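You operate a simulated robot arm through the tools that you are given. There is no shell and no other tool. Be economical: measure what you need, move in short steps, check, and stop when the job is done.

Carry out the task below with a simulated robot arm. There is one attempt and no reset: what you move stays moved.

TASK
Shut the plate reader down and put its plate on the orange pad of the rack.
Fine: close the empty drawer and switch the lamp off before the main switch; the other plates stay.

Only the result counts: the job must be done as asked and must still hold three seconds after the hand-in. Knocking over, shifting, dropping, spilling or breaking anything else fails it.

THE ROBOT
A 6-joint arm with a two-finger parallel gripper on a trunk, on a base that drives. Base frame: it is fixed to the floor where the robot stands at the start and does not move with it; the origin is under the middle of the robot, x ahead of it, y to its left, z up. Units: m, degrees, N and s.
With the tool pointing down near the work surface it reaches from about 0.1 to 0.74 m from the robot's upright axis, wherever it stands. Its first joint turns from -166.0 to 166.0 degrees. Places, roughly: cream plate [0.5, 1.25, 1]; gain dial [0.5, 0, 1]; heat dial [0.5, -0.2, 1]; lamp switch [0.4, -0.3, 1]; orange pad of the plate rack [0.5, 1.2, 0.9]; prime key [0.4, -0.1, 1]; reader drawer [0.6, 0.4, 1]; reader switch [0.4, -0.4, 1]; run key [0.4, -0.1, 1]; stop key [0.4, -0.2, 1]; tray key [0.4, 0, 1]. Payload 3.91 kg.
The TCP is the grasp point between the finger pads, 0.03 m short of the fingertips. In the tool frame z runs along the fingers and y along their closing line. The gripper opens to 0.11 m. The fingers are 0.02 m wide and 0.01 m thick; the gripper's body (0.048 by 0.112 m) begins 0.055 m behind the TCP.
Orientation is that of the tool frame in the base frame, as [roll, pitch, yaw] about the fixed x, y, z axes, in that order (R = Rz(yaw) Ry(pitch) Rx(roll)). With the fingers straight down and closing along the base's y, the tool's x points along the base's -x, its y along +y and its z along -z.

THE INTERFACE
- The arm moves only by the tool step_arm. Its argument "series" is a list of rows, each a list of 7 numbers: the shift along the tool's x, y, z in units of 200 mm (1.0 is 200 mm), then the turn, a rotation vector about the tool's x, y, z in units of 60 degrees (1.0 is 60 degrees), then the opening in per cent of the stroke, from 0 (shut) to 100 (fully open). In form: [[tx, ty, tz, rx, ry, rz, fingers], ...]. A call has 1 to 12 rows; each row is the pose to reach, as a shift and turn from the pose commanded when the call began, along the tool's axes at that moment. A call with a number of a shift or a turn outside -1 to 1 is refused whole. A row lasts 0.2 s, in which the tool goes at most 0.05 m and 8.6 degrees; a call with a longer step from one row to the next is refused whole, and so is a gripper value outside its range. Where a pose cannot be reached the arm comes as near as it can. A force on the tool above 40 N (or 10 N above the force at the start of the call, whichever is more), or a blocked arm, ends the call early, and 0.2 s more pass. Each finger travels about 0.045 m/s and halts on what it meets, pressing with about 26 N; the grip force reading is that of the motor and also rises with nothing between the fingers. The clock runs only during rows and for 0.2 s after the last one: add rows that repeat a pose to give the fingers time. The reply holds the time, the measured pose of the TCP, the force on the tool along the base axes, the opening and the grip force, in the units named above and with some noise, with the torque about the TCP (base axes, N m) and any sound that the robot's microphone picked up, and new pictures: "show" is both (left out), scene, wrist or none.
- Cameras (640 x 400 px; columns grow to the right, rows downward): "scene" is now at [0.0202, 0.1287, 1.5646]; the picture's right is [-0.30, -0.95, 0.00], its down [-0.63, 0.20, -0.75] and it looks along [0.72, -0.22, -0.66] (base axes); focal length 261 px, centre (320, 200). "wrist" rides on the gripper at [0.071, 0.022, -0.107] in the tool frame; the picture's right is [-0.29, 0.96, 0.00], its down [-0.76, -0.23, -0.61] and it looks along [-0.58, -0.18, 0.79] (tool axes); focal length 243 px, centre (320, 200). There is no depth. A picture from a camera that has moved, and an enlarged one, comes with that camera's place and axes in the base frame and with its lens.
- slide_trunk(by): slides the trunk up (or, below 0, down) by that many m; the arm and the scene camera ride with it, the base frame stays. It gives what a move gives, with no picture.
- base_move(legs): drives the robot by 1 to 6 legs, each [ahead, left, turn to the left] in m, m and degrees, along the robot's own axes; the way and the turn of a leg run together, so that a leg with both is an arc; at most 1.5 m and 180 degrees a leg. The arm and the cameras ride along, it lands a little off, and it stops where it bumps. It gives what a move gives, and a new picture of the scene camera.
- aim_head(pan, tilt): turns the head with the scene camera to pan (to the left, within 86 degrees either way) and tilt (down, from -29 to 69), counted from straight ahead of the robot. It gives what a move gives, and a new picture of the scene camera.
- zoom(camera, box): a new picture of the part [left, top, right, bottom] of that camera's present view, enlarged. The clock stands still meanwhile.
- close_job(): hands the job in; it is judged then, once.

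Go step by step. Nothing tells you exact positions but the pictures and the camera data: compare them with the known pose of the tool, close in by small moves and look again before you grip or let go. The budget is 120 turns and 260 pictures, counting those below and the enlarged ones. Unless the task says otherwise, let go and move clear before handing in, and close with one line.

The tools are called after ">>>" as name(argument=value, ...) on one line, values as JSON. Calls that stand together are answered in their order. step_arm: Moves the arm, as the interface text tells. Its arguments: {"type":"object","properties":{"series":{"type":"array"},"show":{"type":"string","enum":["both","scene","wrist","none"]}},"required":["series"]} The other tools are called the same way: slide_trunk (by) slides the trunk up or down; base_move (legs) drives the base; aim_head (pan, tilt) turns the head that bears the scene camera; zoom (camera, box) takes an enlarged picture of a part of a camera's view; close_job () hands the job in.

At the start:

```text
time_s: 0.0
tool_pos: [0.3036, -0.2567, 1.3158]
orientation: [-180.0, 0.0, 180.0]
ft_force: [0.2, 0.1, 0.2]
ft_torque: [0.0, -0.01, 0.03]
grip_width: 0.1101
finger_force: 0.1
trunk travel left (down, up): [-0.525, 0.065]
robot x, y, heading: [0.0036, -0.0014, -0.3]
head pan, tilt: [-17.2, 41.5]
```

scene: 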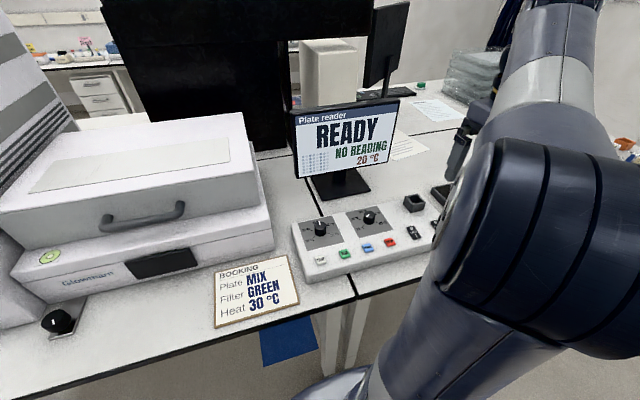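
wrist: 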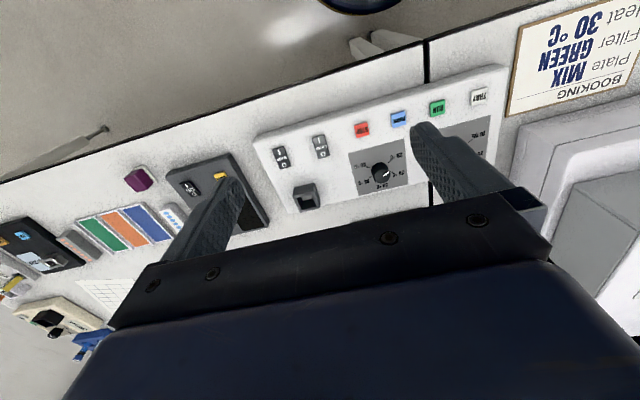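

The panel with the keys is ahead of the robot and the reader is on the left with its drawer closed. I'll zoom in on the panel and look at the left side where the rack should be.

>>> zoom(camera="scene", box=[280, 170, 460, 290])

>>> zoom(camera="wrist", box=[240, 60, 520, 220])

>>> aim_head(pan=60, tilt=35)

```text
3.33 times, centred on (370, 230) of scene
camera zoom: at [0.0202, 0.1287, 1.5646], right [-0.3, -0.95, 0.0], down [-0.63, 0.2, -0.75], along [0.72, -0.22, -0.66], focal length 870 px, centre (153, 100)
```

zoom: 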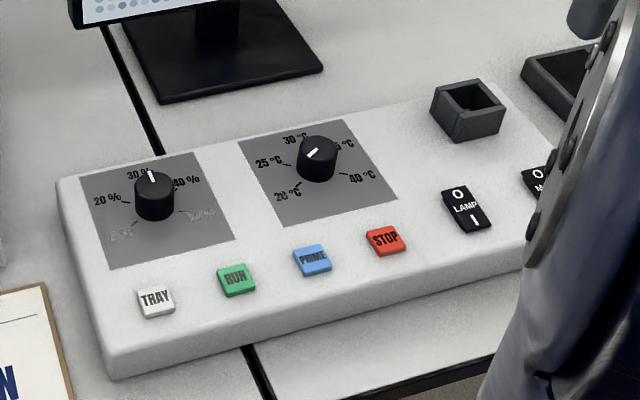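

```text
2.29 times, centred on (380, 140) of wrist
camera zoom: at [0.2319, -0.2361, 1.4216], right [0.29, 0.96, 0.0], down [0.76, -0.23, 0.61], along [0.58, -0.18, -0.79], focal length 555 px, centre (183, 337)
```

zoom: 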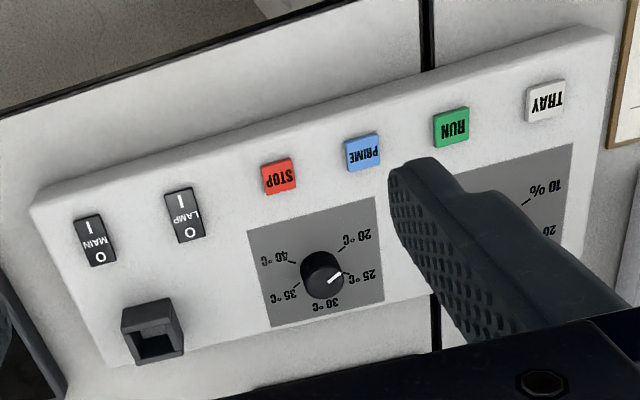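

```text
time_s: 1.5
tool_pos: [0.3039, -0.2566, 1.3138]
orientation: [-180.0, -0.1, -180.0]
ft_force: [-0.5, 0.2, -0.2]
ft_torque: [0.01, 0.01, 0.02]
grip_width: 0.11
finger_force: 0.1
trunk travel left (down, up): [-0.525, 0.065]
robot x, y, heading: [-0.0016, 0.0006, 0.1]
head pan, tilt: [60.0, 35.0]
camera scene: at [-0.0159, 0.2298, 1.5744], right [0.87, -0.5, 0.0], down [-0.29, -0.5, -0.82], along [0.41, 0.71, -0.57], focal length 261 px, centre (320, 200)
```

scene: 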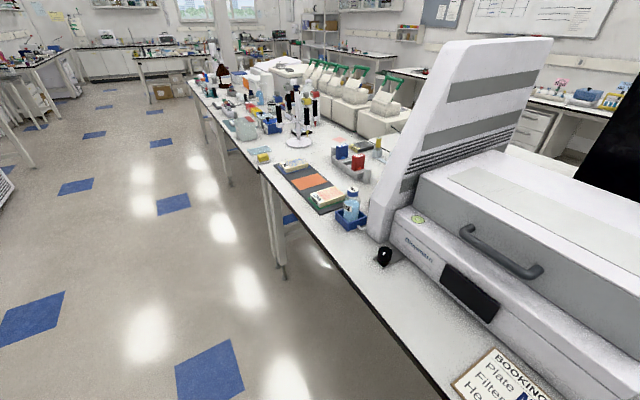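

>>> zoom(camera="scene", box=[240, 130, 400, 230])

>>> zoom(camera="scene", box=[360, 180, 560, 340])

```text
4.00 times, centred on (320, 180) of scene
camera zoom: at [-0.0159, 0.2298, 1.5744], right [0.87, -0.5, 0.0], down [-0.29, -0.5, -0.82], along [0.41, 0.71, -0.57], focal length 1044 px, centre (320, 280)
```

zoom: 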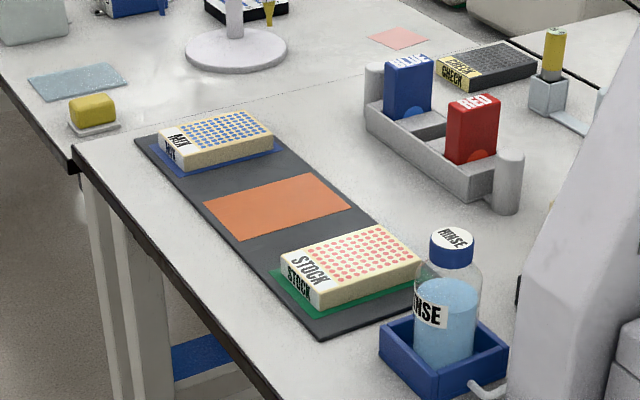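

```text
2.50 times, centred on (460, 260) of scene
camera zoom: at [-0.0159, 0.2298, 1.5744], right [0.87, -0.5, 0.0], down [-0.29, -0.5, -0.82], along [0.41, 0.71, -0.57], focal length 653 px, centre (-30, 50)
```

zoom: 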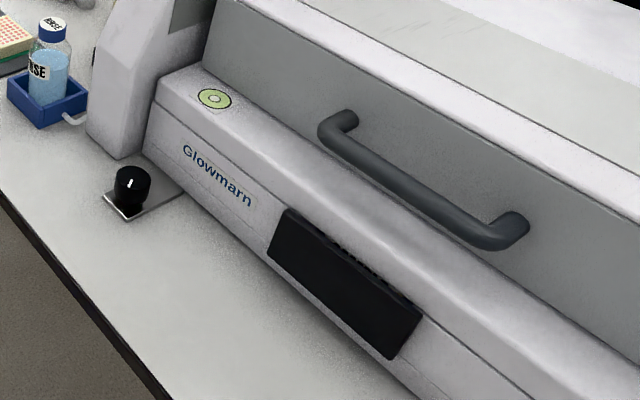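

The reader's plate should be inside the reader; the rack has an empty orange pad between two plates. I put the TRAY key at about (0.428, 0.001, 0.968). I'll shut the fingers and go above it.

>>> step_arm(series=[[-0.1, 0.17, 0.0, 0, 0, 0, 0], [-0.2, 0.34, 0.0, 0, 0, 0, 0], [-0.3, 0.51, 0.0, 0, 0, 0, 0], [-0.4, 0.68, 0.0, 0, 0, 0, 0], [-0.5, 0.84, 0.0, 0, 0, 0, 0], [-0.62, 1.0, 0.0, 0, 0, 0, 0], [-0.62, 1.0, 0.15, 0, 0, 0, 0], [-0.62, 1.0, 0.35, 0, 0, 0, 0], [-0.62, 1.0, 0.55, 0, 0, 0, 0], [-0.62, 1.0, 0.75, 0, 0, 0, 0]], show="none")

>>> aim_head(pan=0, tilt=45)

```text
time_s: 3.7
tool_pos: [0.4278, -0.0553, 1.165]
orientation: [179.9, 0.0, -180.0]
ft_force: [-0.2, 0.0, -0.2]
ft_torque: [0.0, -0.02, 0.0]
grip_width: 0.0
finger_force: 25.9
trunk travel left (down, up): [-0.525, 0.065]
robot x, y, heading: [0.0026, -0.0013, -0.0]
head pan, tilt: [60.0, 35.0]
```

```text
time_s: 5.0
tool_pos: [0.428, -0.056, 1.1658]
orientation: [-180.0, 0.0, -180.0]
ft_force: [-0.4, -0.8, 0.7]
ft_torque: [-0.01, -0.01, 0.04]
grip_width: 0.0
finger_force: 25.9
trunk travel left (down, up): [-0.525, 0.065]
robot x, y, heading: [-0.0011, -0.0019, 0.1]
head pan, tilt: [0.0, 45.0]
camera scene: at [0.0214, 0.1537, 1.5596], right [0.0, -1.0, 0.0], down [-0.71, 0.0, -0.71], along [0.71, 0.0, -0.71], focal length 261 px, centre (320, 200)
```

scene: 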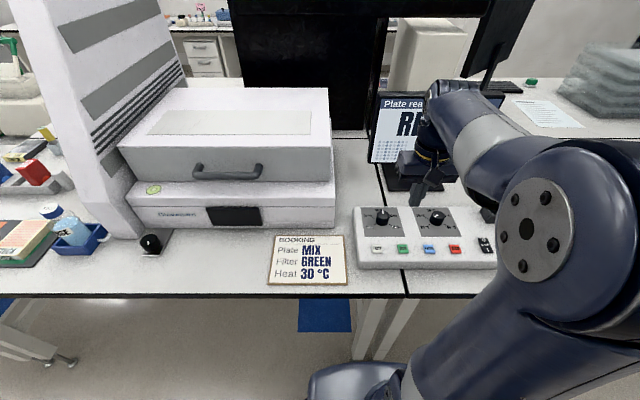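

The panel is in clear view and TRAY again comes out at about (0.426, 0.0). I'll go down to just above it.

>>> step_arm(series=[[0.005, 0.15, 0.1, 0, 0, 0, 0], [0.01, 0.28, 0.3, 0, 0, 0, 0], [0.01, 0.28, 0.5, 0, 0, 0, 0], [0.01, 0.28, 0.7, 0, 0, 0, 0]], show="none")

>>> zoom(camera="scene", box=[340, 190, 500, 290])

>>> zoom(camera="wrist", box=[160, 0, 480, 200])

```text
time_s: 6.0
tool_pos: [0.4235, 0.0003, 1.0257]
orientation: [180.0, 0.0, -179.9]
ft_force: [0.3, -0.2, 0.2]
ft_torque: [-0.01, -0.01, -0.04]
grip_width: 0.0001
finger_force: 25.6
trunk travel left (down, up): [-0.525, 0.065]
robot x, y, heading: [-0.0026, 0.0038, 0.1]
head pan, tilt: [0.0, 45.0]
```

```text
4.00 times, centred on (420, 240) of scene
camera zoom: at [0.0215, 0.1535, 1.5596], right [0.0, -1.0, 0.0], down [-0.71, 0.0, -0.71], along [0.71, 0.0, -0.71], focal length 1044 px, centre (-80, 40)
```

zoom: 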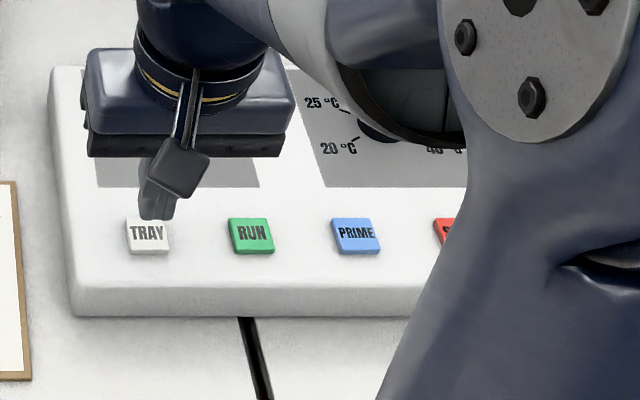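

```text
2.00 times, centred on (320, 100) of wrist
camera zoom: at [0.353, 0.021, 1.1322], right [0.29, 0.96, 0.0], down [0.76, -0.23, 0.61], along [0.58, -0.18, -0.79], focal length 485 px, centre (320, 400)
```

zoom: 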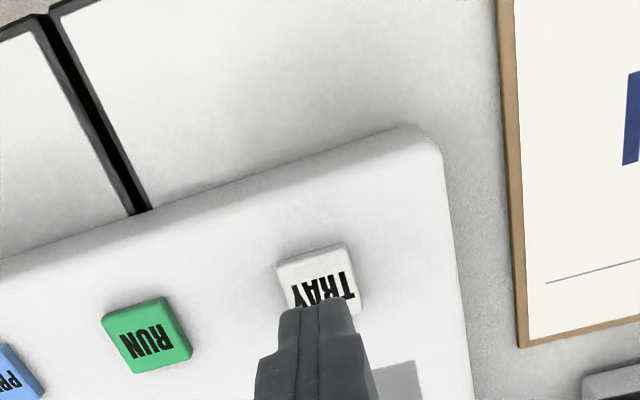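

The fingertip sits right over TRAY, about 27 mm above it. I'll press down gently.

>>> step_arm(series=[[0, 0, 0.06, 0, 0, 0, 0], [0, 0, 0.1, 0, 0, 0, 0], [0, 0, 0.125, 0, 0, 0, 0], [0, 0, 0.14, 0, 0, 0, 0], [0, 0, 0.15, 0, 0, 0, 0], [0, 0, 0.16, 0, 0, 0, 0]], show="scene")

```text
time_s: 7.4
tool_pos: [0.4243, -0.0017, 0.9954]
orientation: [-180.0, 0.3, 180.0]
ft_force: [-5.7, 1.7, 26.2]
ft_torque: [0.03, 0.32, 0.03]
grip_width: 0.0
finger_force: 25.9
trunk travel left (down, up): [-0.525, 0.065]
robot x, y, heading: [-0.0032, -0.0046, 0.1]
head pan, tilt: [0.0, 45.0]
heard: click
camera scene: at [0.0191, 0.1539, 1.56], right [0.0, -1.0, 0.0], down [-0.71, 0.0, -0.71], along [0.71, 0.0, -0.71], focal length 261 px, centre (320, 200)
```

scene: 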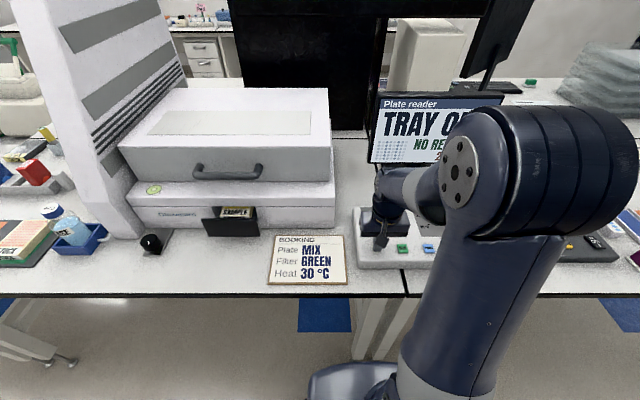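

A click was heard and the screen shows "TRAY O…" while the drawer is coming out. I'll lift off and look at it.

>>> step_arm(series=[[0, 0, -0.15, 0, 0, 0, 0], [0, 0, -0.35, 0, 0, 0, 20], [0, 0, -0.55, 0, 0, 0, 60], [0, 0, -0.75, 0, 0, 0, 100], [0, 0, -0.95, 0, 0, 0, 100], [0, 0, -0.95, 0, 0, 0, 100]], show="scene")

>>> zoom(camera="scene", box=[130, 170, 290, 270])

```text
time_s: 8.8
tool_pos: [0.4257, -0.0003, 1.1823]
orientation: [-179.9, 0.0, -180.0]
ft_force: [-0.1, 0.2, 0.8]
ft_torque: [0.03, 0.0, 0.03]
grip_width: 0.1022
finger_force: 0.0
trunk travel left (down, up): [-0.525, 0.065]
robot x, y, heading: [-0.0029, -0.0001, 0.1]
head pan, tilt: [0.0, 45.0]
camera scene: at [0.0212, 0.1536, 1.5595], right [0.0, -1.0, 0.0], down [-0.71, 0.0, -0.71], along [0.71, 0.0, -0.71], focal length 261 px, centre (320, 200)
```

scene: 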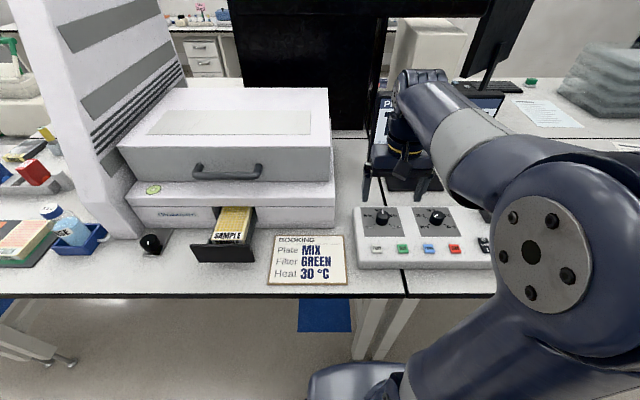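

```text
4.00 times, centred on (210, 220) of scene
camera zoom: at [0.0212, 0.1536, 1.5595], right [0.0, -1.0, 0.0], down [-0.71, 0.0, -0.71], along [0.71, 0.0, -0.71], focal length 1044 px, centre (760, 120)
```

zoom: 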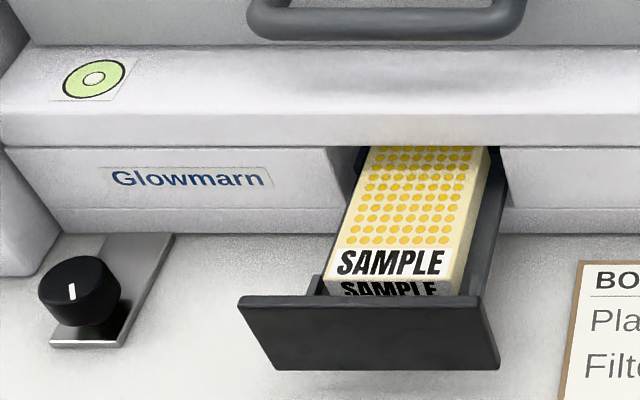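

The drawer is out and holds the yellow SAMPLE plate. I'll bring the hand above it to view it with the wrist camera.

>>> step_arm(series=[[0, 0.2, -0.1, 0, 0, 0, 100], [0, 0.4, -0.1, 0, 0, 0, 100], [0, 0.6, -0.1, 0, 0, 0, 100], [0, 0.8, -0.1, 0, 0, 0, 100], [0, 1.0, -0.1, 0, 0, 0, 100]], show="none")

>>> step_arm(series=[[0, 0.2, 0, 0, 0, 0, 100], [0.0, 0.4, 0, 0, 0, 0, 100], [0.0, 0.6, 0, 0, 0, 0, 100], [0.0, 0.8, 0, 0, 0, 0, 100], [0.0, 1.0, 0, 0, 0, 0, 100]], show="both")

```text
time_s: 10.0
tool_pos: [0.4267, 0.2005, 1.2027]
orientation: [179.9, 0.0, -180.0]
ft_force: [0.3, -0.6, 0.3]
ft_torque: [-0.01, 0.01, -0.04]
grip_width: 0.1101
finger_force: 0.1
trunk travel left (down, up): [-0.525, 0.065]
robot x, y, heading: [0.0021, -0.0, -0.0]
head pan, tilt: [0.0, 45.0]
```

```text
time_s: 11.2
tool_pos: [0.4245, 0.3979, 1.2021]
orientation: [179.9, 0.0, -180.0]
ft_force: [-0.2, -0.6, 0.5]
ft_torque: [0.03, -0.01, 0.01]
grip_width: 0.1103
finger_force: 0.2
trunk travel left (down, up): [-0.525, 0.065]
robot x, y, heading: [-0.0038, -0.0007, -0.4]
head pan, tilt: [0.0, 45.0]
camera scene: at [0.0215, 0.1541, 1.5595], right [0.0, -1.0, 0.0], down [-0.71, 0.0, -0.71], along [0.71, 0.0, -0.71], focal length 261 px, centre (320, 200)
camera wrist: at [0.3529, 0.4205, 1.3073], right [0.29, 0.96, 0.0], down [0.76, -0.23, 0.61], along [0.58, -0.18, -0.79], focal length 243 px, centre (320, 200)
```

scene: 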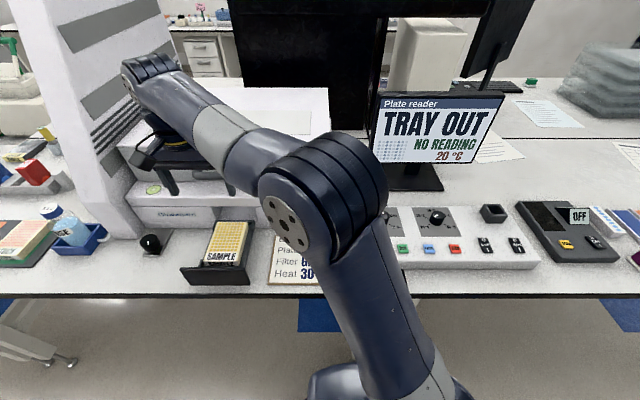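
wrist: 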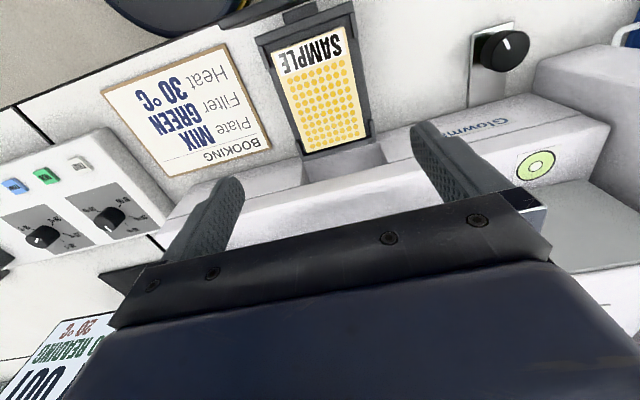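

>>> zoom(camera="scene", box=[160, 190, 288, 290])

>>> zoom(camera="wrist", box=[220, 0, 420, 180])

```text
4.00 times, centred on (224, 240) of scene
camera zoom: at [0.0215, 0.1541, 1.5595], right [0.0, -1.0, 0.0], down [-0.71, 0.0, -0.71], along [0.71, 0.0, -0.71], focal length 1044 px, centre (704, 40)
```

zoom: 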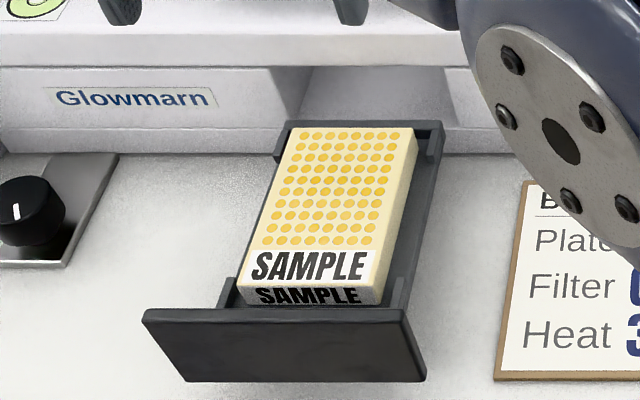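

```text
2.22 times, centred on (320, 90) of wrist
camera zoom: at [0.3529, 0.4205, 1.3073], right [0.29, 0.96, 0.0], down [0.76, -0.23, 0.61], along [0.58, -0.18, -0.79], focal length 539 px, centre (320, 444)
```

zoom: 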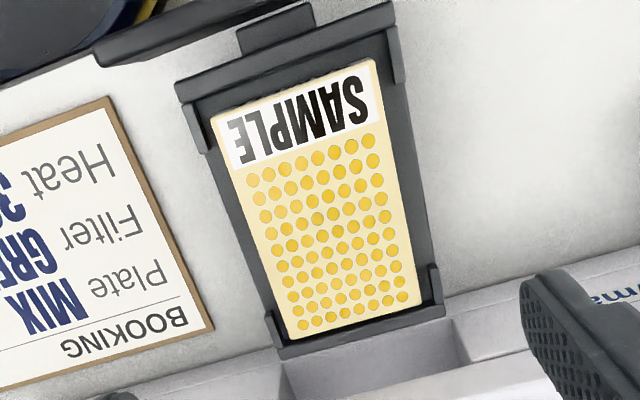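

The drawer is open at the sides between its corner posts, so the fingers can straddle the plate. Its top is at z≈0.995 with the centre at about (0.432, 0.398). I'll descend above it and check.

>>> step_arm(series=[[-0.035, 0, 0.2, 0, 0, 0, 100], [-0.035, 0, 0.4, 0, 0, 0, 100], [-0.035, 0, 0.6, 0, 0, 0, 100], [-0.035, 0, 0.8, 0, 0, 0, 100], [-0.035, 0, 0.8, 0, 0, 0, 100]], show="both")

>>> zoom(camera="scene", box=[160, 170, 288, 290])

```text
time_s: 12.4
tool_pos: [0.4304, 0.3987, 1.0436]
orientation: [180.0, 0.0, 180.0]
ft_force: [0.4, -0.2, 0.0]
ft_torque: [0.0, 0.04, 0.03]
grip_width: 0.1099
finger_force: 0.0
trunk travel left (down, up): [-0.525, 0.065]
robot x, y, heading: [0.0021, 0.002, -0.0]
head pan, tilt: [0.0, 45.0]
camera scene: at [0.0215, 0.1539, 1.5595], right [0.0, -1.0, 0.0], down [-0.71, 0.0, -0.71], along [0.71, 0.0, -0.71], focal length 261 px, centre (320, 200)
camera wrist: at [0.36, 0.4203, 1.1491], right [0.29, 0.96, 0.0], down [0.76, -0.23, 0.61], along [0.58, -0.18, -0.79], focal length 243 px, centre (320, 200)
```

scene: 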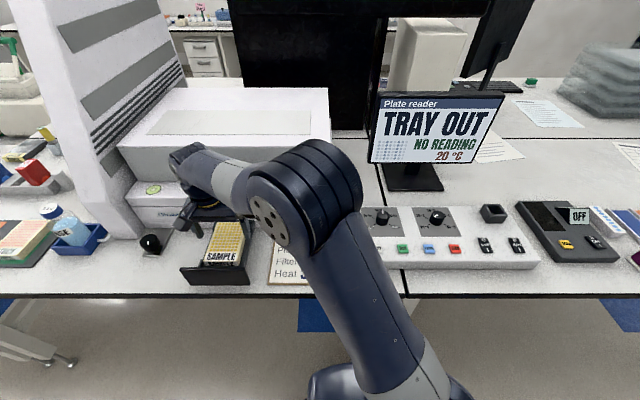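
wrist: 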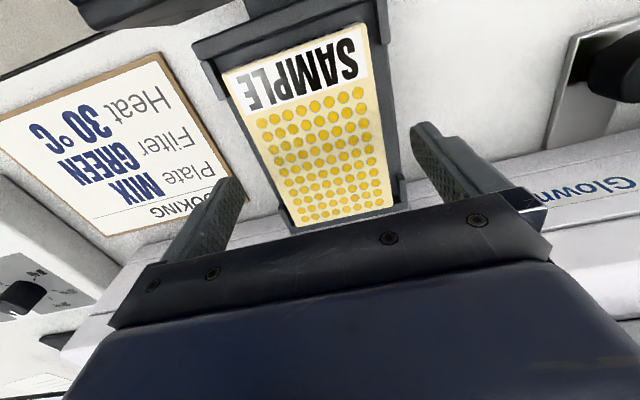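

```text
3.33 times, centred on (224, 230) of scene
camera zoom: at [0.0215, 0.1539, 1.5595], right [0.0, -1.0, 0.0], down [-0.71, 0.0, -0.71], along [0.71, 0.0, -0.71], focal length 870 px, centre (640, 100)
```

zoom: 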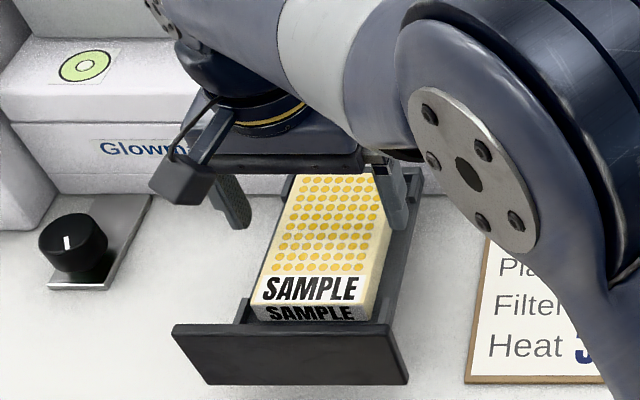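

The fingers straddle the plate with roughly equal gaps. I'll lower them so the tips reach about 20 mm below the plate's top.

>>> step_arm(series=[[0, 0, 0.08, 0, 0, 0, 100], [0, 0, 0.14, 0, 0, 0, 100], [0, 0, 0.2, 0, 0, 0, 100], [0, 0, 0.2, 0, 0, 0, 100]], show="wrist")

>>> zoom(camera="scene", box=[160, 190, 288, 290])

```text
time_s: 13.4
tool_pos: [0.4316, 0.4009, 1.0033]
orientation: [179.9, 0.0, 180.0]
ft_force: [0.5, 0.3, -0.4]
ft_torque: [-0.02, 0.0, 0.03]
grip_width: 0.1099
finger_force: 0.1
trunk travel left (down, up): [-0.525, 0.065]
robot x, y, heading: [0.0002, 0.0002, -0.0]
head pan, tilt: [0.0, 45.0]
camera wrist: at [0.3607, 0.4211, 1.1092], right [0.29, 0.96, 0.0], down [0.76, -0.23, 0.61], along [0.58, -0.18, -0.79], focal length 243 px, centre (320, 200)
```

wrist: 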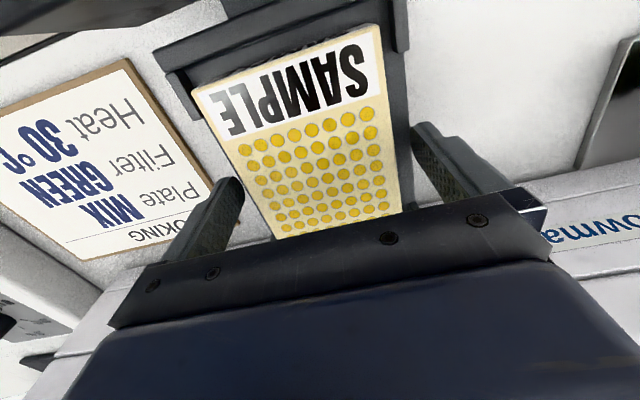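

```text
4.00 times, centred on (224, 240) of scene
camera zoom: at [0.0214, 0.1538, 1.5595], right [0.0, -1.0, 0.0], down [-0.71, 0.0, -0.71], along [0.71, 0.0, -0.71], focal length 1044 px, centre (704, 40)
```

zoom: 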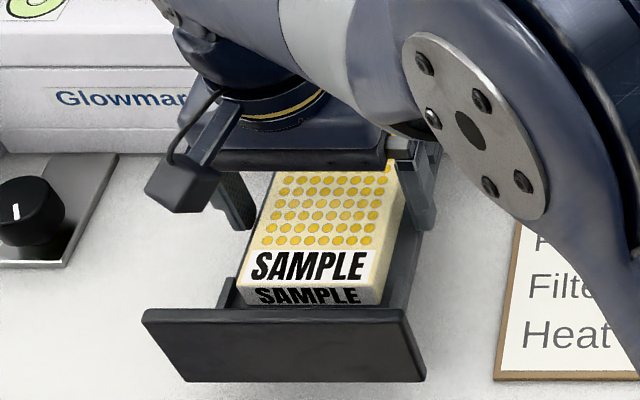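

The fingers sit on both sides of the plate with no contact. I'll close on it.

>>> step_arm(series=[[0, 0, 0.0, 0, 0, 0, 75], [0, 0, 0.0, 0, 0, 0, 60], [0, 0, 0.0, 0, 0, 0, 50], [0, 0, 0.0, 0, 0, 0, 50], [0, 0, 0.0, 0, 0, 0, 50]], show="wrist")

```text
time_s: 14.6
tool_pos: [0.431, 0.3999, 1.0032]
orientation: [179.9, 0.1, -179.9]
ft_force: [-0.3, 0.6, 0.0]
ft_torque: [0.01, 0.0, -0.01]
grip_width: 0.0843
finger_force: 25.5
trunk travel left (down, up): [-0.525, 0.065]
robot x, y, heading: [-0.0004, -0.0001, -0.0]
head pan, tilt: [0.0, 45.0]
camera wrist: at [0.3607, 0.4211, 1.1095], right [0.29, 0.96, 0.0], down [0.76, -0.23, 0.61], along [0.58, -0.18, -0.79], focal length 243 px, centre (320, 200)
```

wrist: 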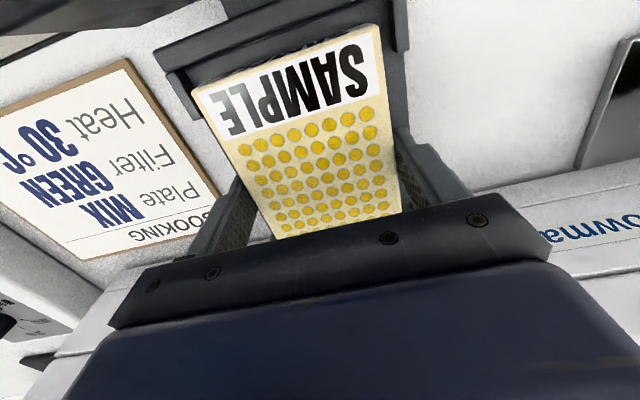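

The plate is gripped at 84 mm. I'll lift it straight up.

>>> step_arm(series=[[0, 0, -0.05, 0, 0, 0, 40], [0, 0, -0.15, 0, 0, 0, 40], [0, 0, -0.3, 0, 0, 0, 40], [0, 0, -0.5, 0, 0, 0, 40], [0, 0, -0.7, 0, 0, 0, 40], [0, 0, -0.9, 0, 0, 0, 40]], show="both")

```text
time_s: 16.0
tool_pos: [0.4325, 0.3996, 1.182]
orientation: [180.0, 0.0, -180.0]
ft_force: [-0.5, -0.6, -1.0]
ft_torque: [0.0, -0.01, -0.03]
grip_width: 0.0844
finger_force: 26.1
trunk travel left (down, up): [-0.525, 0.065]
robot x, y, heading: [-0.0002, 0.0003, 0.1]
head pan, tilt: [0.0, 45.0]
camera scene: at [0.0214, 0.1537, 1.5595], right [0.0, -1.0, 0.0], down [-0.71, 0.0, -0.71], along [0.71, 0.0, -0.71], focal length 261 px, centre (320, 200)
camera wrist: at [0.3618, 0.4199, 1.2884], right [0.29, 0.96, 0.0], down [0.76, -0.23, 0.61], along [0.58, -0.18, -0.79], focal length 243 px, centre (320, 200)
```

scene: 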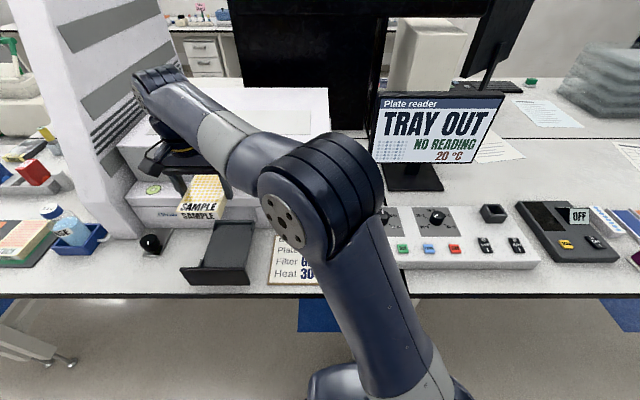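
wrist: 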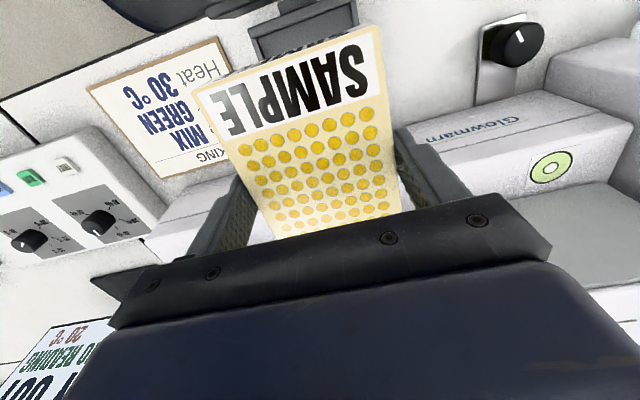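

The plate is out and level in the grip. The orange pad is at about x 0.41–0.555, y 1.15–1.25, in line with the plate. I'll pull the hand back clear of the tower before driving left.

>>> step_arm(series=[[0.15, 0, -0.1, 0, 0, 0, 40], [0.3, 0, -0.2, 0, 0, 0, 40], [0.45, 0, -0.3, 0, 0, 0, 40], [0.6, 0, -0.35, 0, 0, 0, 40], [0.75, 0, -0.35, 0, 0, 0, 40], [0.9, 0, -0.35, 0, 0, 0, 40]], show="none")

>>> aim_head(pan=60, tilt=45)

```text
time_s: 17.4
tool_pos: [0.2514, 0.3988, 1.2522]
orientation: [-179.9, 0.1, 179.9]
ft_force: [-0.2, 0.7, -0.6]
ft_torque: [-0.01, 0.01, -0.06]
grip_width: 0.0844
finger_force: 26.1
trunk travel left (down, up): [-0.525, 0.065]
robot x, y, heading: [0.0008, 0.0006, 0.2]
head pan, tilt: [0.0, 45.0]
```

```text
time_s: 18.7
tool_pos: [0.2527, 0.3979, 1.2533]
orientation: [-180.0, 0.0, -179.9]
ft_force: [-0.4, 0.0, -2.2]
ft_torque: [0.0, -0.03, 0.0]
grip_width: 0.0844
finger_force: 25.9
trunk travel left (down, up): [-0.525, 0.065]
robot x, y, heading: [0.0031, 0.0003, -0.2]
head pan, tilt: [60.0, 45.0]
camera scene: at [-0.0192, 0.2242, 1.5595], right [0.87, -0.5, 0.0], down [-0.35, -0.61, -0.71], along [0.35, 0.61, -0.71], focal length 261 px, centre (320, 200)
```

scene: 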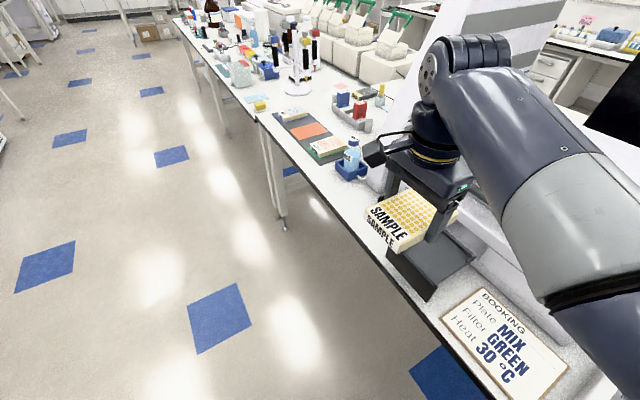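

The path along the bench is clear. I'll drive left 0.8 m.

>>> base_move(legs=[[0, 0.8, 0]])

>>> aim_head(pan=20, tilt=48)

```text
time_s: 23.1
tool_pos: [0.2496, 1.2136, 1.2523]
orientation: [180.0, -0.1, -179.6]
ft_force: [-0.3, -0.4, -1.3]
ft_torque: [0.0, 0.02, 0.03]
grip_width: 0.084
finger_force: 26.2
trunk travel left (down, up): [-0.525, 0.065]
robot x, y, heading: [-0.0045, 0.8137, 0.5]
head pan, tilt: [60.0, 45.0]
camera scene: at [-0.0222, 1.0393, 1.5595], right [0.87, -0.5, 0.0], down [-0.35, -0.61, -0.71], along [0.35, 0.61, -0.71], focal length 261 px, centre (320, 200)
```

scene: 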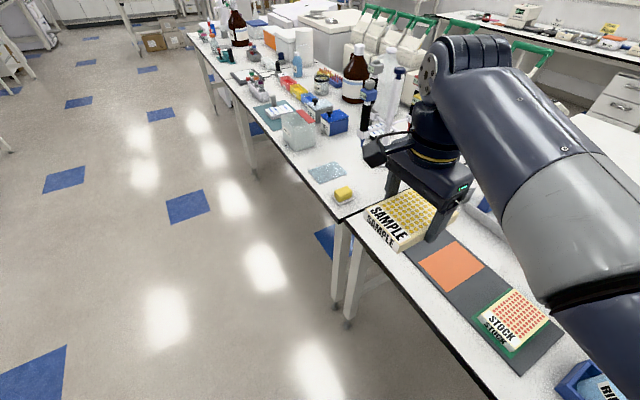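

```text
time_s: 24.1
tool_pos: [0.2485, 1.2144, 1.2521]
orientation: [-180.0, 0.0, -179.7]
ft_force: [0.0, -0.6, -2.3]
ft_torque: [-0.01, 0.01, 0.02]
grip_width: 0.0843
finger_force: 26.0
trunk travel left (down, up): [-0.525, 0.065]
robot x, y, heading: [-0.0029, 0.8149, 0.3]
head pan, tilt: [20.0, 48.0]
camera scene: at [0.0114, 0.9959, 1.5553], right [0.35, -0.94, 0.0], down [-0.7, -0.26, -0.67], along [0.63, 0.23, -0.74], focal length 261 px, centre (320, 200)
```

scene: 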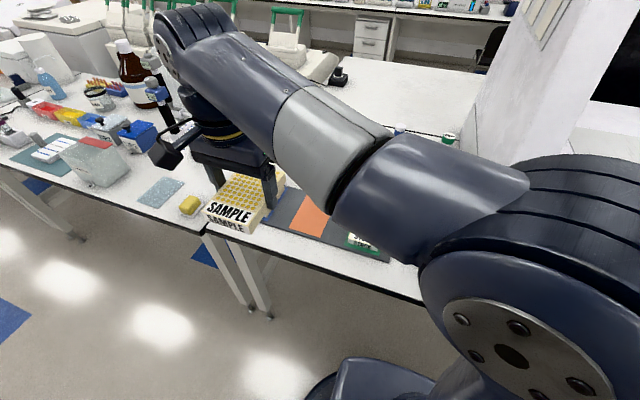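

The arm blocks this view; a wider pan shows the rack better. I'll aim there and enlarge to measure the pad.

>>> aim_head(pan=55, tilt=55)

>>> zoom(camera="scene", box=[320, 130, 580, 330])

>>> zoom(camera="wrist", box=[0, 0, 640, 400])

```text
time_s: 25.1
tool_pos: [0.2483, 1.2138, 1.2523]
orientation: [180.0, 0.1, -179.7]
ft_force: [0.8, -0.2, -0.7]
ft_torque: [0.0, -0.03, 0.02]
grip_width: 0.0842
finger_force: 26.1
trunk travel left (down, up): [-0.525, 0.065]
robot x, y, heading: [-0.0018, 0.8158, 0.3]
head pan, tilt: [55.0, 55.0]
camera scene: at [-0.0214, 1.0278, 1.5461], right [0.82, -0.57, 0.0], down [-0.47, -0.67, -0.57], along [0.33, 0.47, -0.82], focal length 261 px, centre (320, 200)
```

scene: 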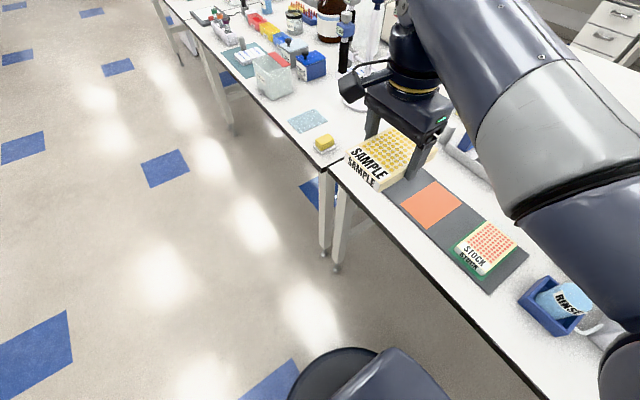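

```text
2.00 times, centred on (450, 230) of scene
camera zoom: at [-0.0214, 1.0278, 1.5461], right [0.82, -0.57, 0.0], down [-0.47, -0.67, -0.57], along [0.33, 0.47, -0.82], focal length 522 px, centre (60, 140)
```

zoom: 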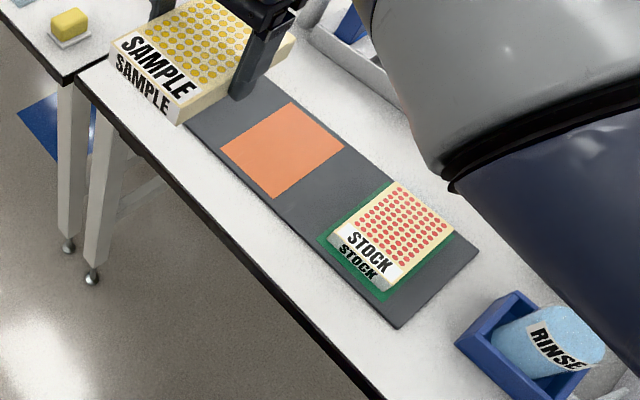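

```text
1.00 times, centred on (320, 200) of wrist
camera zoom: at [0.1775, 1.235, 1.3588], right [0.29, 0.96, 0.0], down [0.76, -0.23, 0.61], along [0.58, -0.17, -0.79], focal length 243 px, centre (320, 200)
```

zoom: 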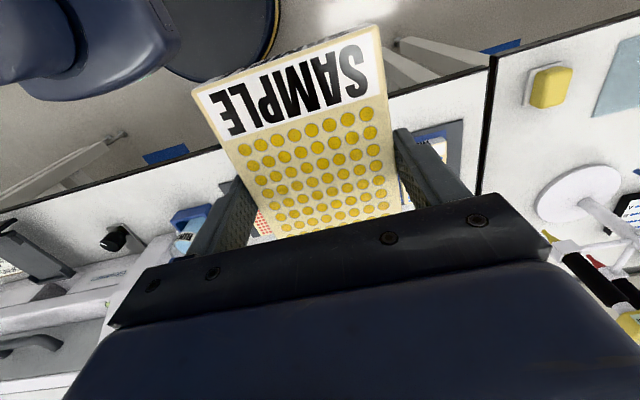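

The pad centre is at about (0.479, 1.19), and the same view confirms the plate's own position to a few mm. I'll move the plate above the pad.

>>> step_arm(series=[[-0.2, -0.02, 0, 0, 0, 0, 40], [-0.4, -0.04, 0, 0, 0, 0, 40], [-0.6, -0.06, 0, 0, 0, 0, 40], [-0.8, -0.09, 0, 0, 0, 0, 40], [-1.0, -0.12, 0, 0, 0, 0, 40]], show="none")

>>> step_arm(series=[[-0.153, 0, 0.15, 0, 0, 0, 40], [-0.153, 0, 0.35, 0, 0, 0, 40], [-0.153, 0, 0.55, 0, 0, 0, 40], [-0.153, 0, 0.75, 0, 0, 0, 40], [-0.153, 0, 0.95, 0, 0, 0, 40], [-0.153, 0, 0.95, 0, 0, 0, 40]], show="both")

```text
time_s: 26.3
tool_pos: [0.4513, 1.1914, 1.2529]
orientation: [-180.0, 0.0, -179.8]
ft_force: [-0.4, 0.6, -0.5]
ft_torque: [0.04, 0.02, -0.02]
grip_width: 0.0844
finger_force: 26.1
trunk travel left (down, up): [-0.525, 0.065]
robot x, y, heading: [-0.0026, 0.8151, 0.4]
head pan, tilt: [55.0, 55.0]
```

```text
time_s: 27.7
tool_pos: [0.4784, 1.193, 1.0614]
orientation: [180.0, 0.0, -179.7]
ft_force: [0.6, 0.2, -1.5]
ft_torque: [0.0, 0.02, 0.01]
grip_width: 0.0845
finger_force: 26.7
trunk travel left (down, up): [-0.525, 0.065]
robot x, y, heading: [-0.0035, 0.8128, 0.4]
head pan, tilt: [55.0, 55.0]
camera scene: at [-0.0212, 1.028, 1.5461], right [0.82, -0.57, 0.0], down [-0.47, -0.67, -0.57], along [0.33, 0.47, -0.82], focal length 261 px, centre (320, 200)
camera wrist: at [0.4079, 1.2125, 1.1671], right [0.29, 0.96, 0.0], down [0.76, -0.23, 0.61], along [0.58, -0.17, -0.79], focal length 243 px, centre (320, 200)
```

scene: 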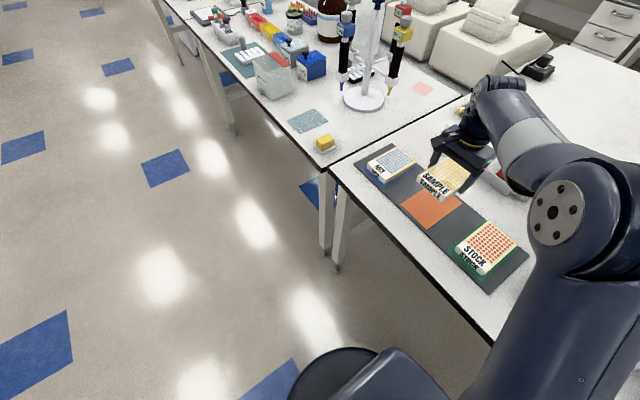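
wrist: 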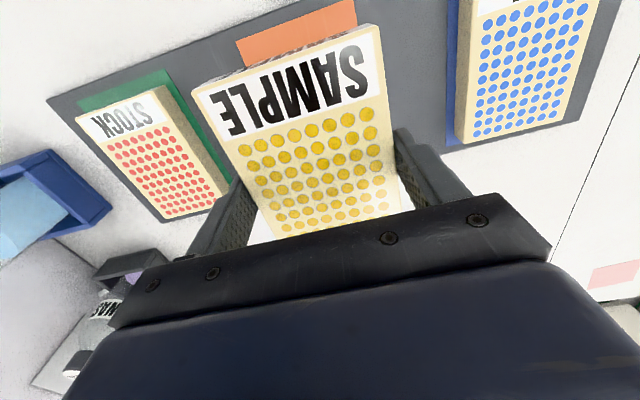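

The pad edge seen by the wrist camera agrees with my estimate, and there are about 6 cm gaps to the neighbours. I'll lower to just above the pad and look.

>>> step_arm(series=[[0, -0.01, 0.15, 0, 0, 0, 40], [0, -0.01, 0.3, 0, 0, 0, 40], [0, -0.01, 0.4, 0, 0, 0, 40], [0, -0.01, 0.4, 0, 0, 0, 40]], show="wrist")

>>> zoom(camera="scene", box=[350, 110, 540, 300])

```text
time_s: 28.7
tool_pos: [0.4803, 1.1897, 0.9823]
orientation: [180.0, 0.0, -179.6]
ft_force: [0.8, 0.6, -1.0]
ft_torque: [-0.01, 0.01, 0.0]
grip_width: 0.0844
finger_force: 25.6
trunk travel left (down, up): [-0.525, 0.065]
robot x, y, heading: [0.001, 0.8126, 0.4]
head pan, tilt: [55.0, 55.0]
camera wrist: at [0.4091, 1.2099, 1.088], right [0.29, 0.96, 0.0], down [0.76, -0.23, 0.61], along [0.58, -0.17, -0.79], focal length 243 px, centre (320, 200)
```

wrist: 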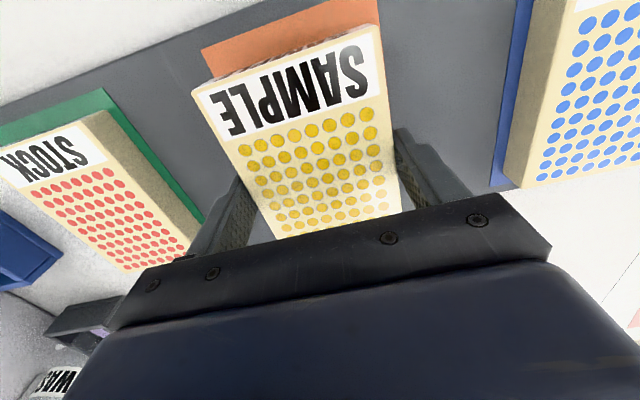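

```text
2.11 times, centred on (445, 205) of scene
camera zoom: at [-0.0213, 1.0279, 1.5461], right [0.82, -0.57, 0.0], down [-0.47, -0.67, -0.57], along [0.33, 0.47, -0.82], focal length 550 px, centre (57, 190)
```

zoom: 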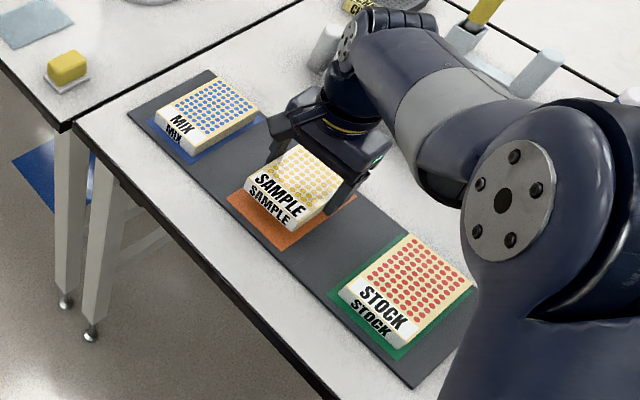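

The plate is aligned over the pad. I'll descend in small steps until contact.

>>> step_arm(series=[[0, 0, 0.025, 0, 0, 0, 40], [0, 0, 0.04, 0, 0, 0, 40], [0, 0, 0.05, 0, 0, 0, 40], [0, 0, 0.06, 0, 0, 0, 40], [0, 0, 0.07, 0, 0, 0, 40], [0, 0, 0.08, 0, 0, 0, 40]], show="wrist")

>>> zoom(camera="scene", box=[380, 130, 500, 250])

```text
time_s: 30.1
tool_pos: [0.4779, 1.1887, 0.9663]
orientation: [180.0, 0.0, -179.7]
ft_force: [-0.6, -0.1, -1.7]
ft_torque: [-0.05, 0.01, 0.02]
grip_width: 0.0842
finger_force: 26.3
trunk travel left (down, up): [-0.525, 0.065]
robot x, y, heading: [0.0006, 0.8161, 0.3]
head pan, tilt: [55.0, 55.0]
camera wrist: at [0.4081, 1.2093, 1.0726], right [0.29, 0.96, 0.0], down [0.76, -0.23, 0.61], along [0.58, -0.17, -0.79], focal length 243 px, centre (320, 200)
```

wrist: 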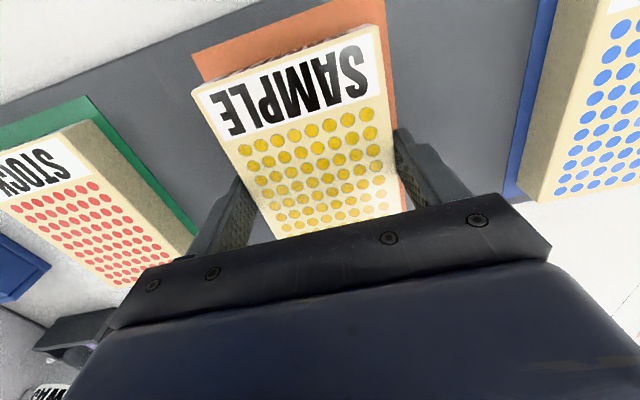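

```text
3.33 times, centred on (440, 190) of scene
camera zoom: at [-0.0213, 1.0278, 1.5461], right [0.82, -0.57, 0.0], down [-0.47, -0.67, -0.57], along [0.33, 0.47, -0.82], focal length 870 px, centre (-80, 233)
```

zoom: 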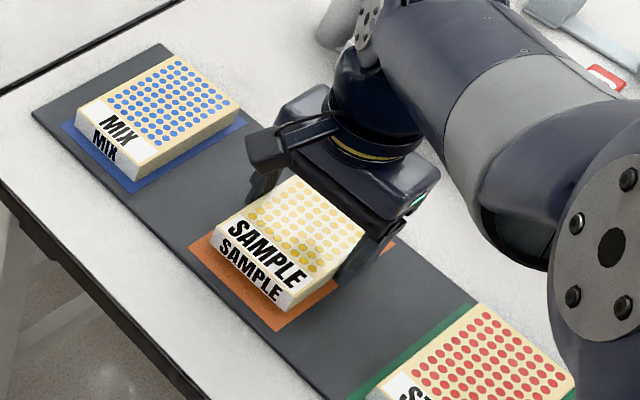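

No contact yet; a small gap remains. I'll continue down.

>>> step_arm(series=[[0, 0, 0.01, 0, 0, 0, 40], [0, 0, 0.02, 0, 0, 0, 40], [0, 0, 0.03, 0, 0, 0, 40], [0, 0, 0.04, 0, 0, 0, 40]], show="wrist")

>>> zoom(camera="scene", box=[380, 130, 500, 250])

```text
time_s: 31.1
tool_pos: [0.4779, 1.1888, 0.9586]
orientation: [-180.0, 0.0, -179.6]
ft_force: [-0.2, 0.0, -1.0]
ft_torque: [0.02, -0.02, -0.04]
grip_width: 0.0846
finger_force: 26.0
trunk travel left (down, up): [-0.525, 0.065]
robot x, y, heading: [-0.0029, 0.8151, 0.3]
head pan, tilt: [55.0, 55.0]
camera wrist: at [0.4076, 1.2096, 1.0643], right [0.29, 0.96, 0.0], down [0.76, -0.23, 0.61], along [0.58, -0.17, -0.79], focal length 243 px, centre (320, 200)
```

wrist: 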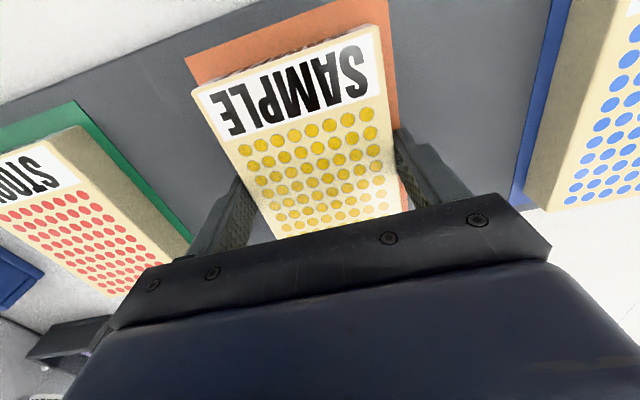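

```text
3.33 times, centred on (440, 190) of scene
camera zoom: at [-0.0213, 1.0278, 1.5461], right [0.82, -0.57, 0.0], down [-0.47, -0.67, -0.57], along [0.33, 0.47, -0.82], focal length 870 px, centre (-80, 233)
```

zoom: 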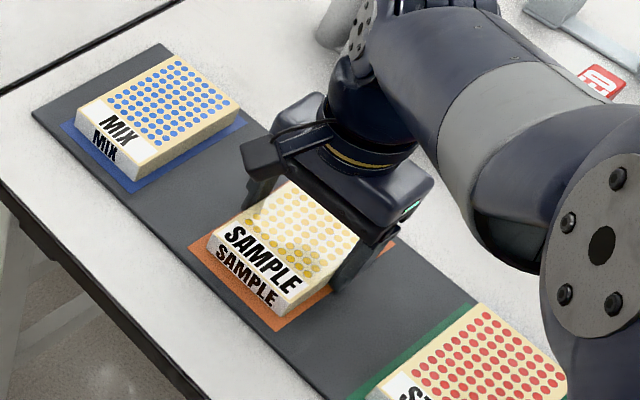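

Alignment still looks good with margins like those of MIX on its pad. I'll keep lowering.

>>> step_arm(series=[[0, 0, 0.01, 0, 0, 0, 40], [0, 0, 0.02, 0, 0, 0, 40], [0, 0, 0.03, 0, 0, 0, 40], [0, 0, 0.04, 0, 0, 0, 40]], show="wrist")

>>> zoom(camera="scene", box=[400, 140, 480, 220])

```text
time_s: 32.2
tool_pos: [0.4779, 1.1886, 0.9565]
orientation: [179.7, 0.6, -179.9]
ft_force: [-6.6, -5.0, 17.3]
ft_torque: [-0.97, 0.64, -0.28]
grip_width: 0.0843
finger_force: 26.2
trunk travel left (down, up): [-0.525, 0.065]
robot x, y, heading: [-0.0039, 0.8147, 0.3]
head pan, tilt: [55.0, 55.0]
stopped in row 4: the force on the tool passed its limit (the readings are from after the stop); the commanded pose is now the measured one
camera wrist: at [0.4069, 1.2092, 1.0619], right [0.29, 0.96, 0.01], down [0.76, -0.23, 0.61], along [0.59, -0.17, -0.79], focal length 243 px, centre (320, 200)
```

wrist: 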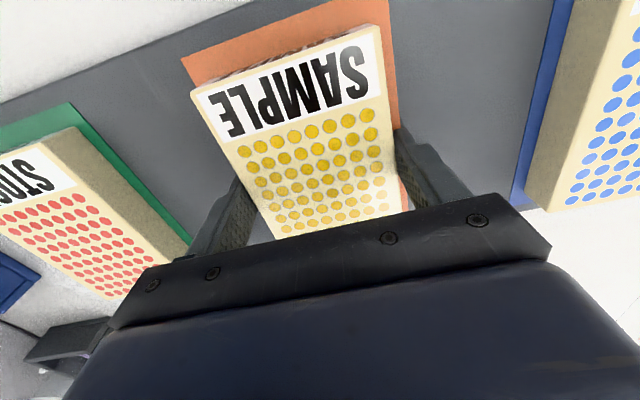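

```text
5.00 times, centred on (440, 180) of scene
camera zoom: at [-0.0235, 1.0262, 1.5461], right [0.82, -0.57, 0.0], down [-0.47, -0.67, -0.57], along [0.33, 0.47, -0.82], focal length 1305 px, centre (-280, 300)
```

zoom: 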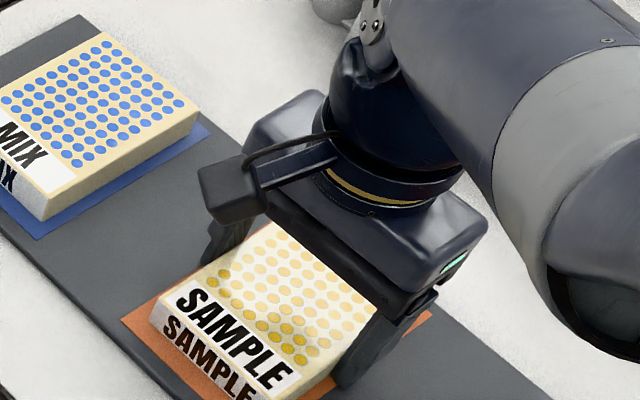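

The plate has met the pad. I'll open the fingers here.

>>> step_arm(series=[[0, 0, -0.005, 0, 0, 0, 80], [0, 0, -0.005, 0, 0, 0, 90], [0, 0, -0.005, 0, 0, 0, 100], [0, 0, -0.005, 0, 0, 0, 100], [0, 0, -0.005, 0, 0, 0, 100]], show="wrist")

```text
time_s: 33.4
tool_pos: [0.4794, 1.1922, 0.9568]
orientation: [179.6, 0.7, -179.7]
ft_force: [0.1, 19.2, 24.7]
ft_torque: [-0.76, 0.2, -0.17]
grip_width: 0.1005
finger_force: 0.0
trunk travel left (down, up): [-0.525, 0.065]
robot x, y, heading: [-0.0049, 0.8153, 0.2]
head pan, tilt: [55.0, 55.0]
camera wrist: at [0.4069, 1.2116, 1.0619], right [0.29, 0.96, 0.01], down [0.76, -0.23, 0.61], along [0.59, -0.17, -0.79], focal length 243 px, centre (320, 200)
```

wrist: 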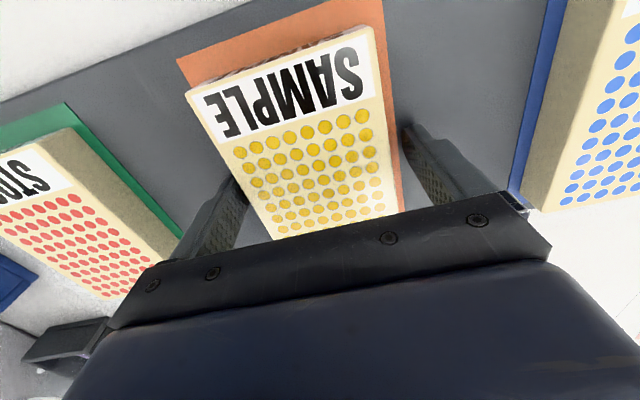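

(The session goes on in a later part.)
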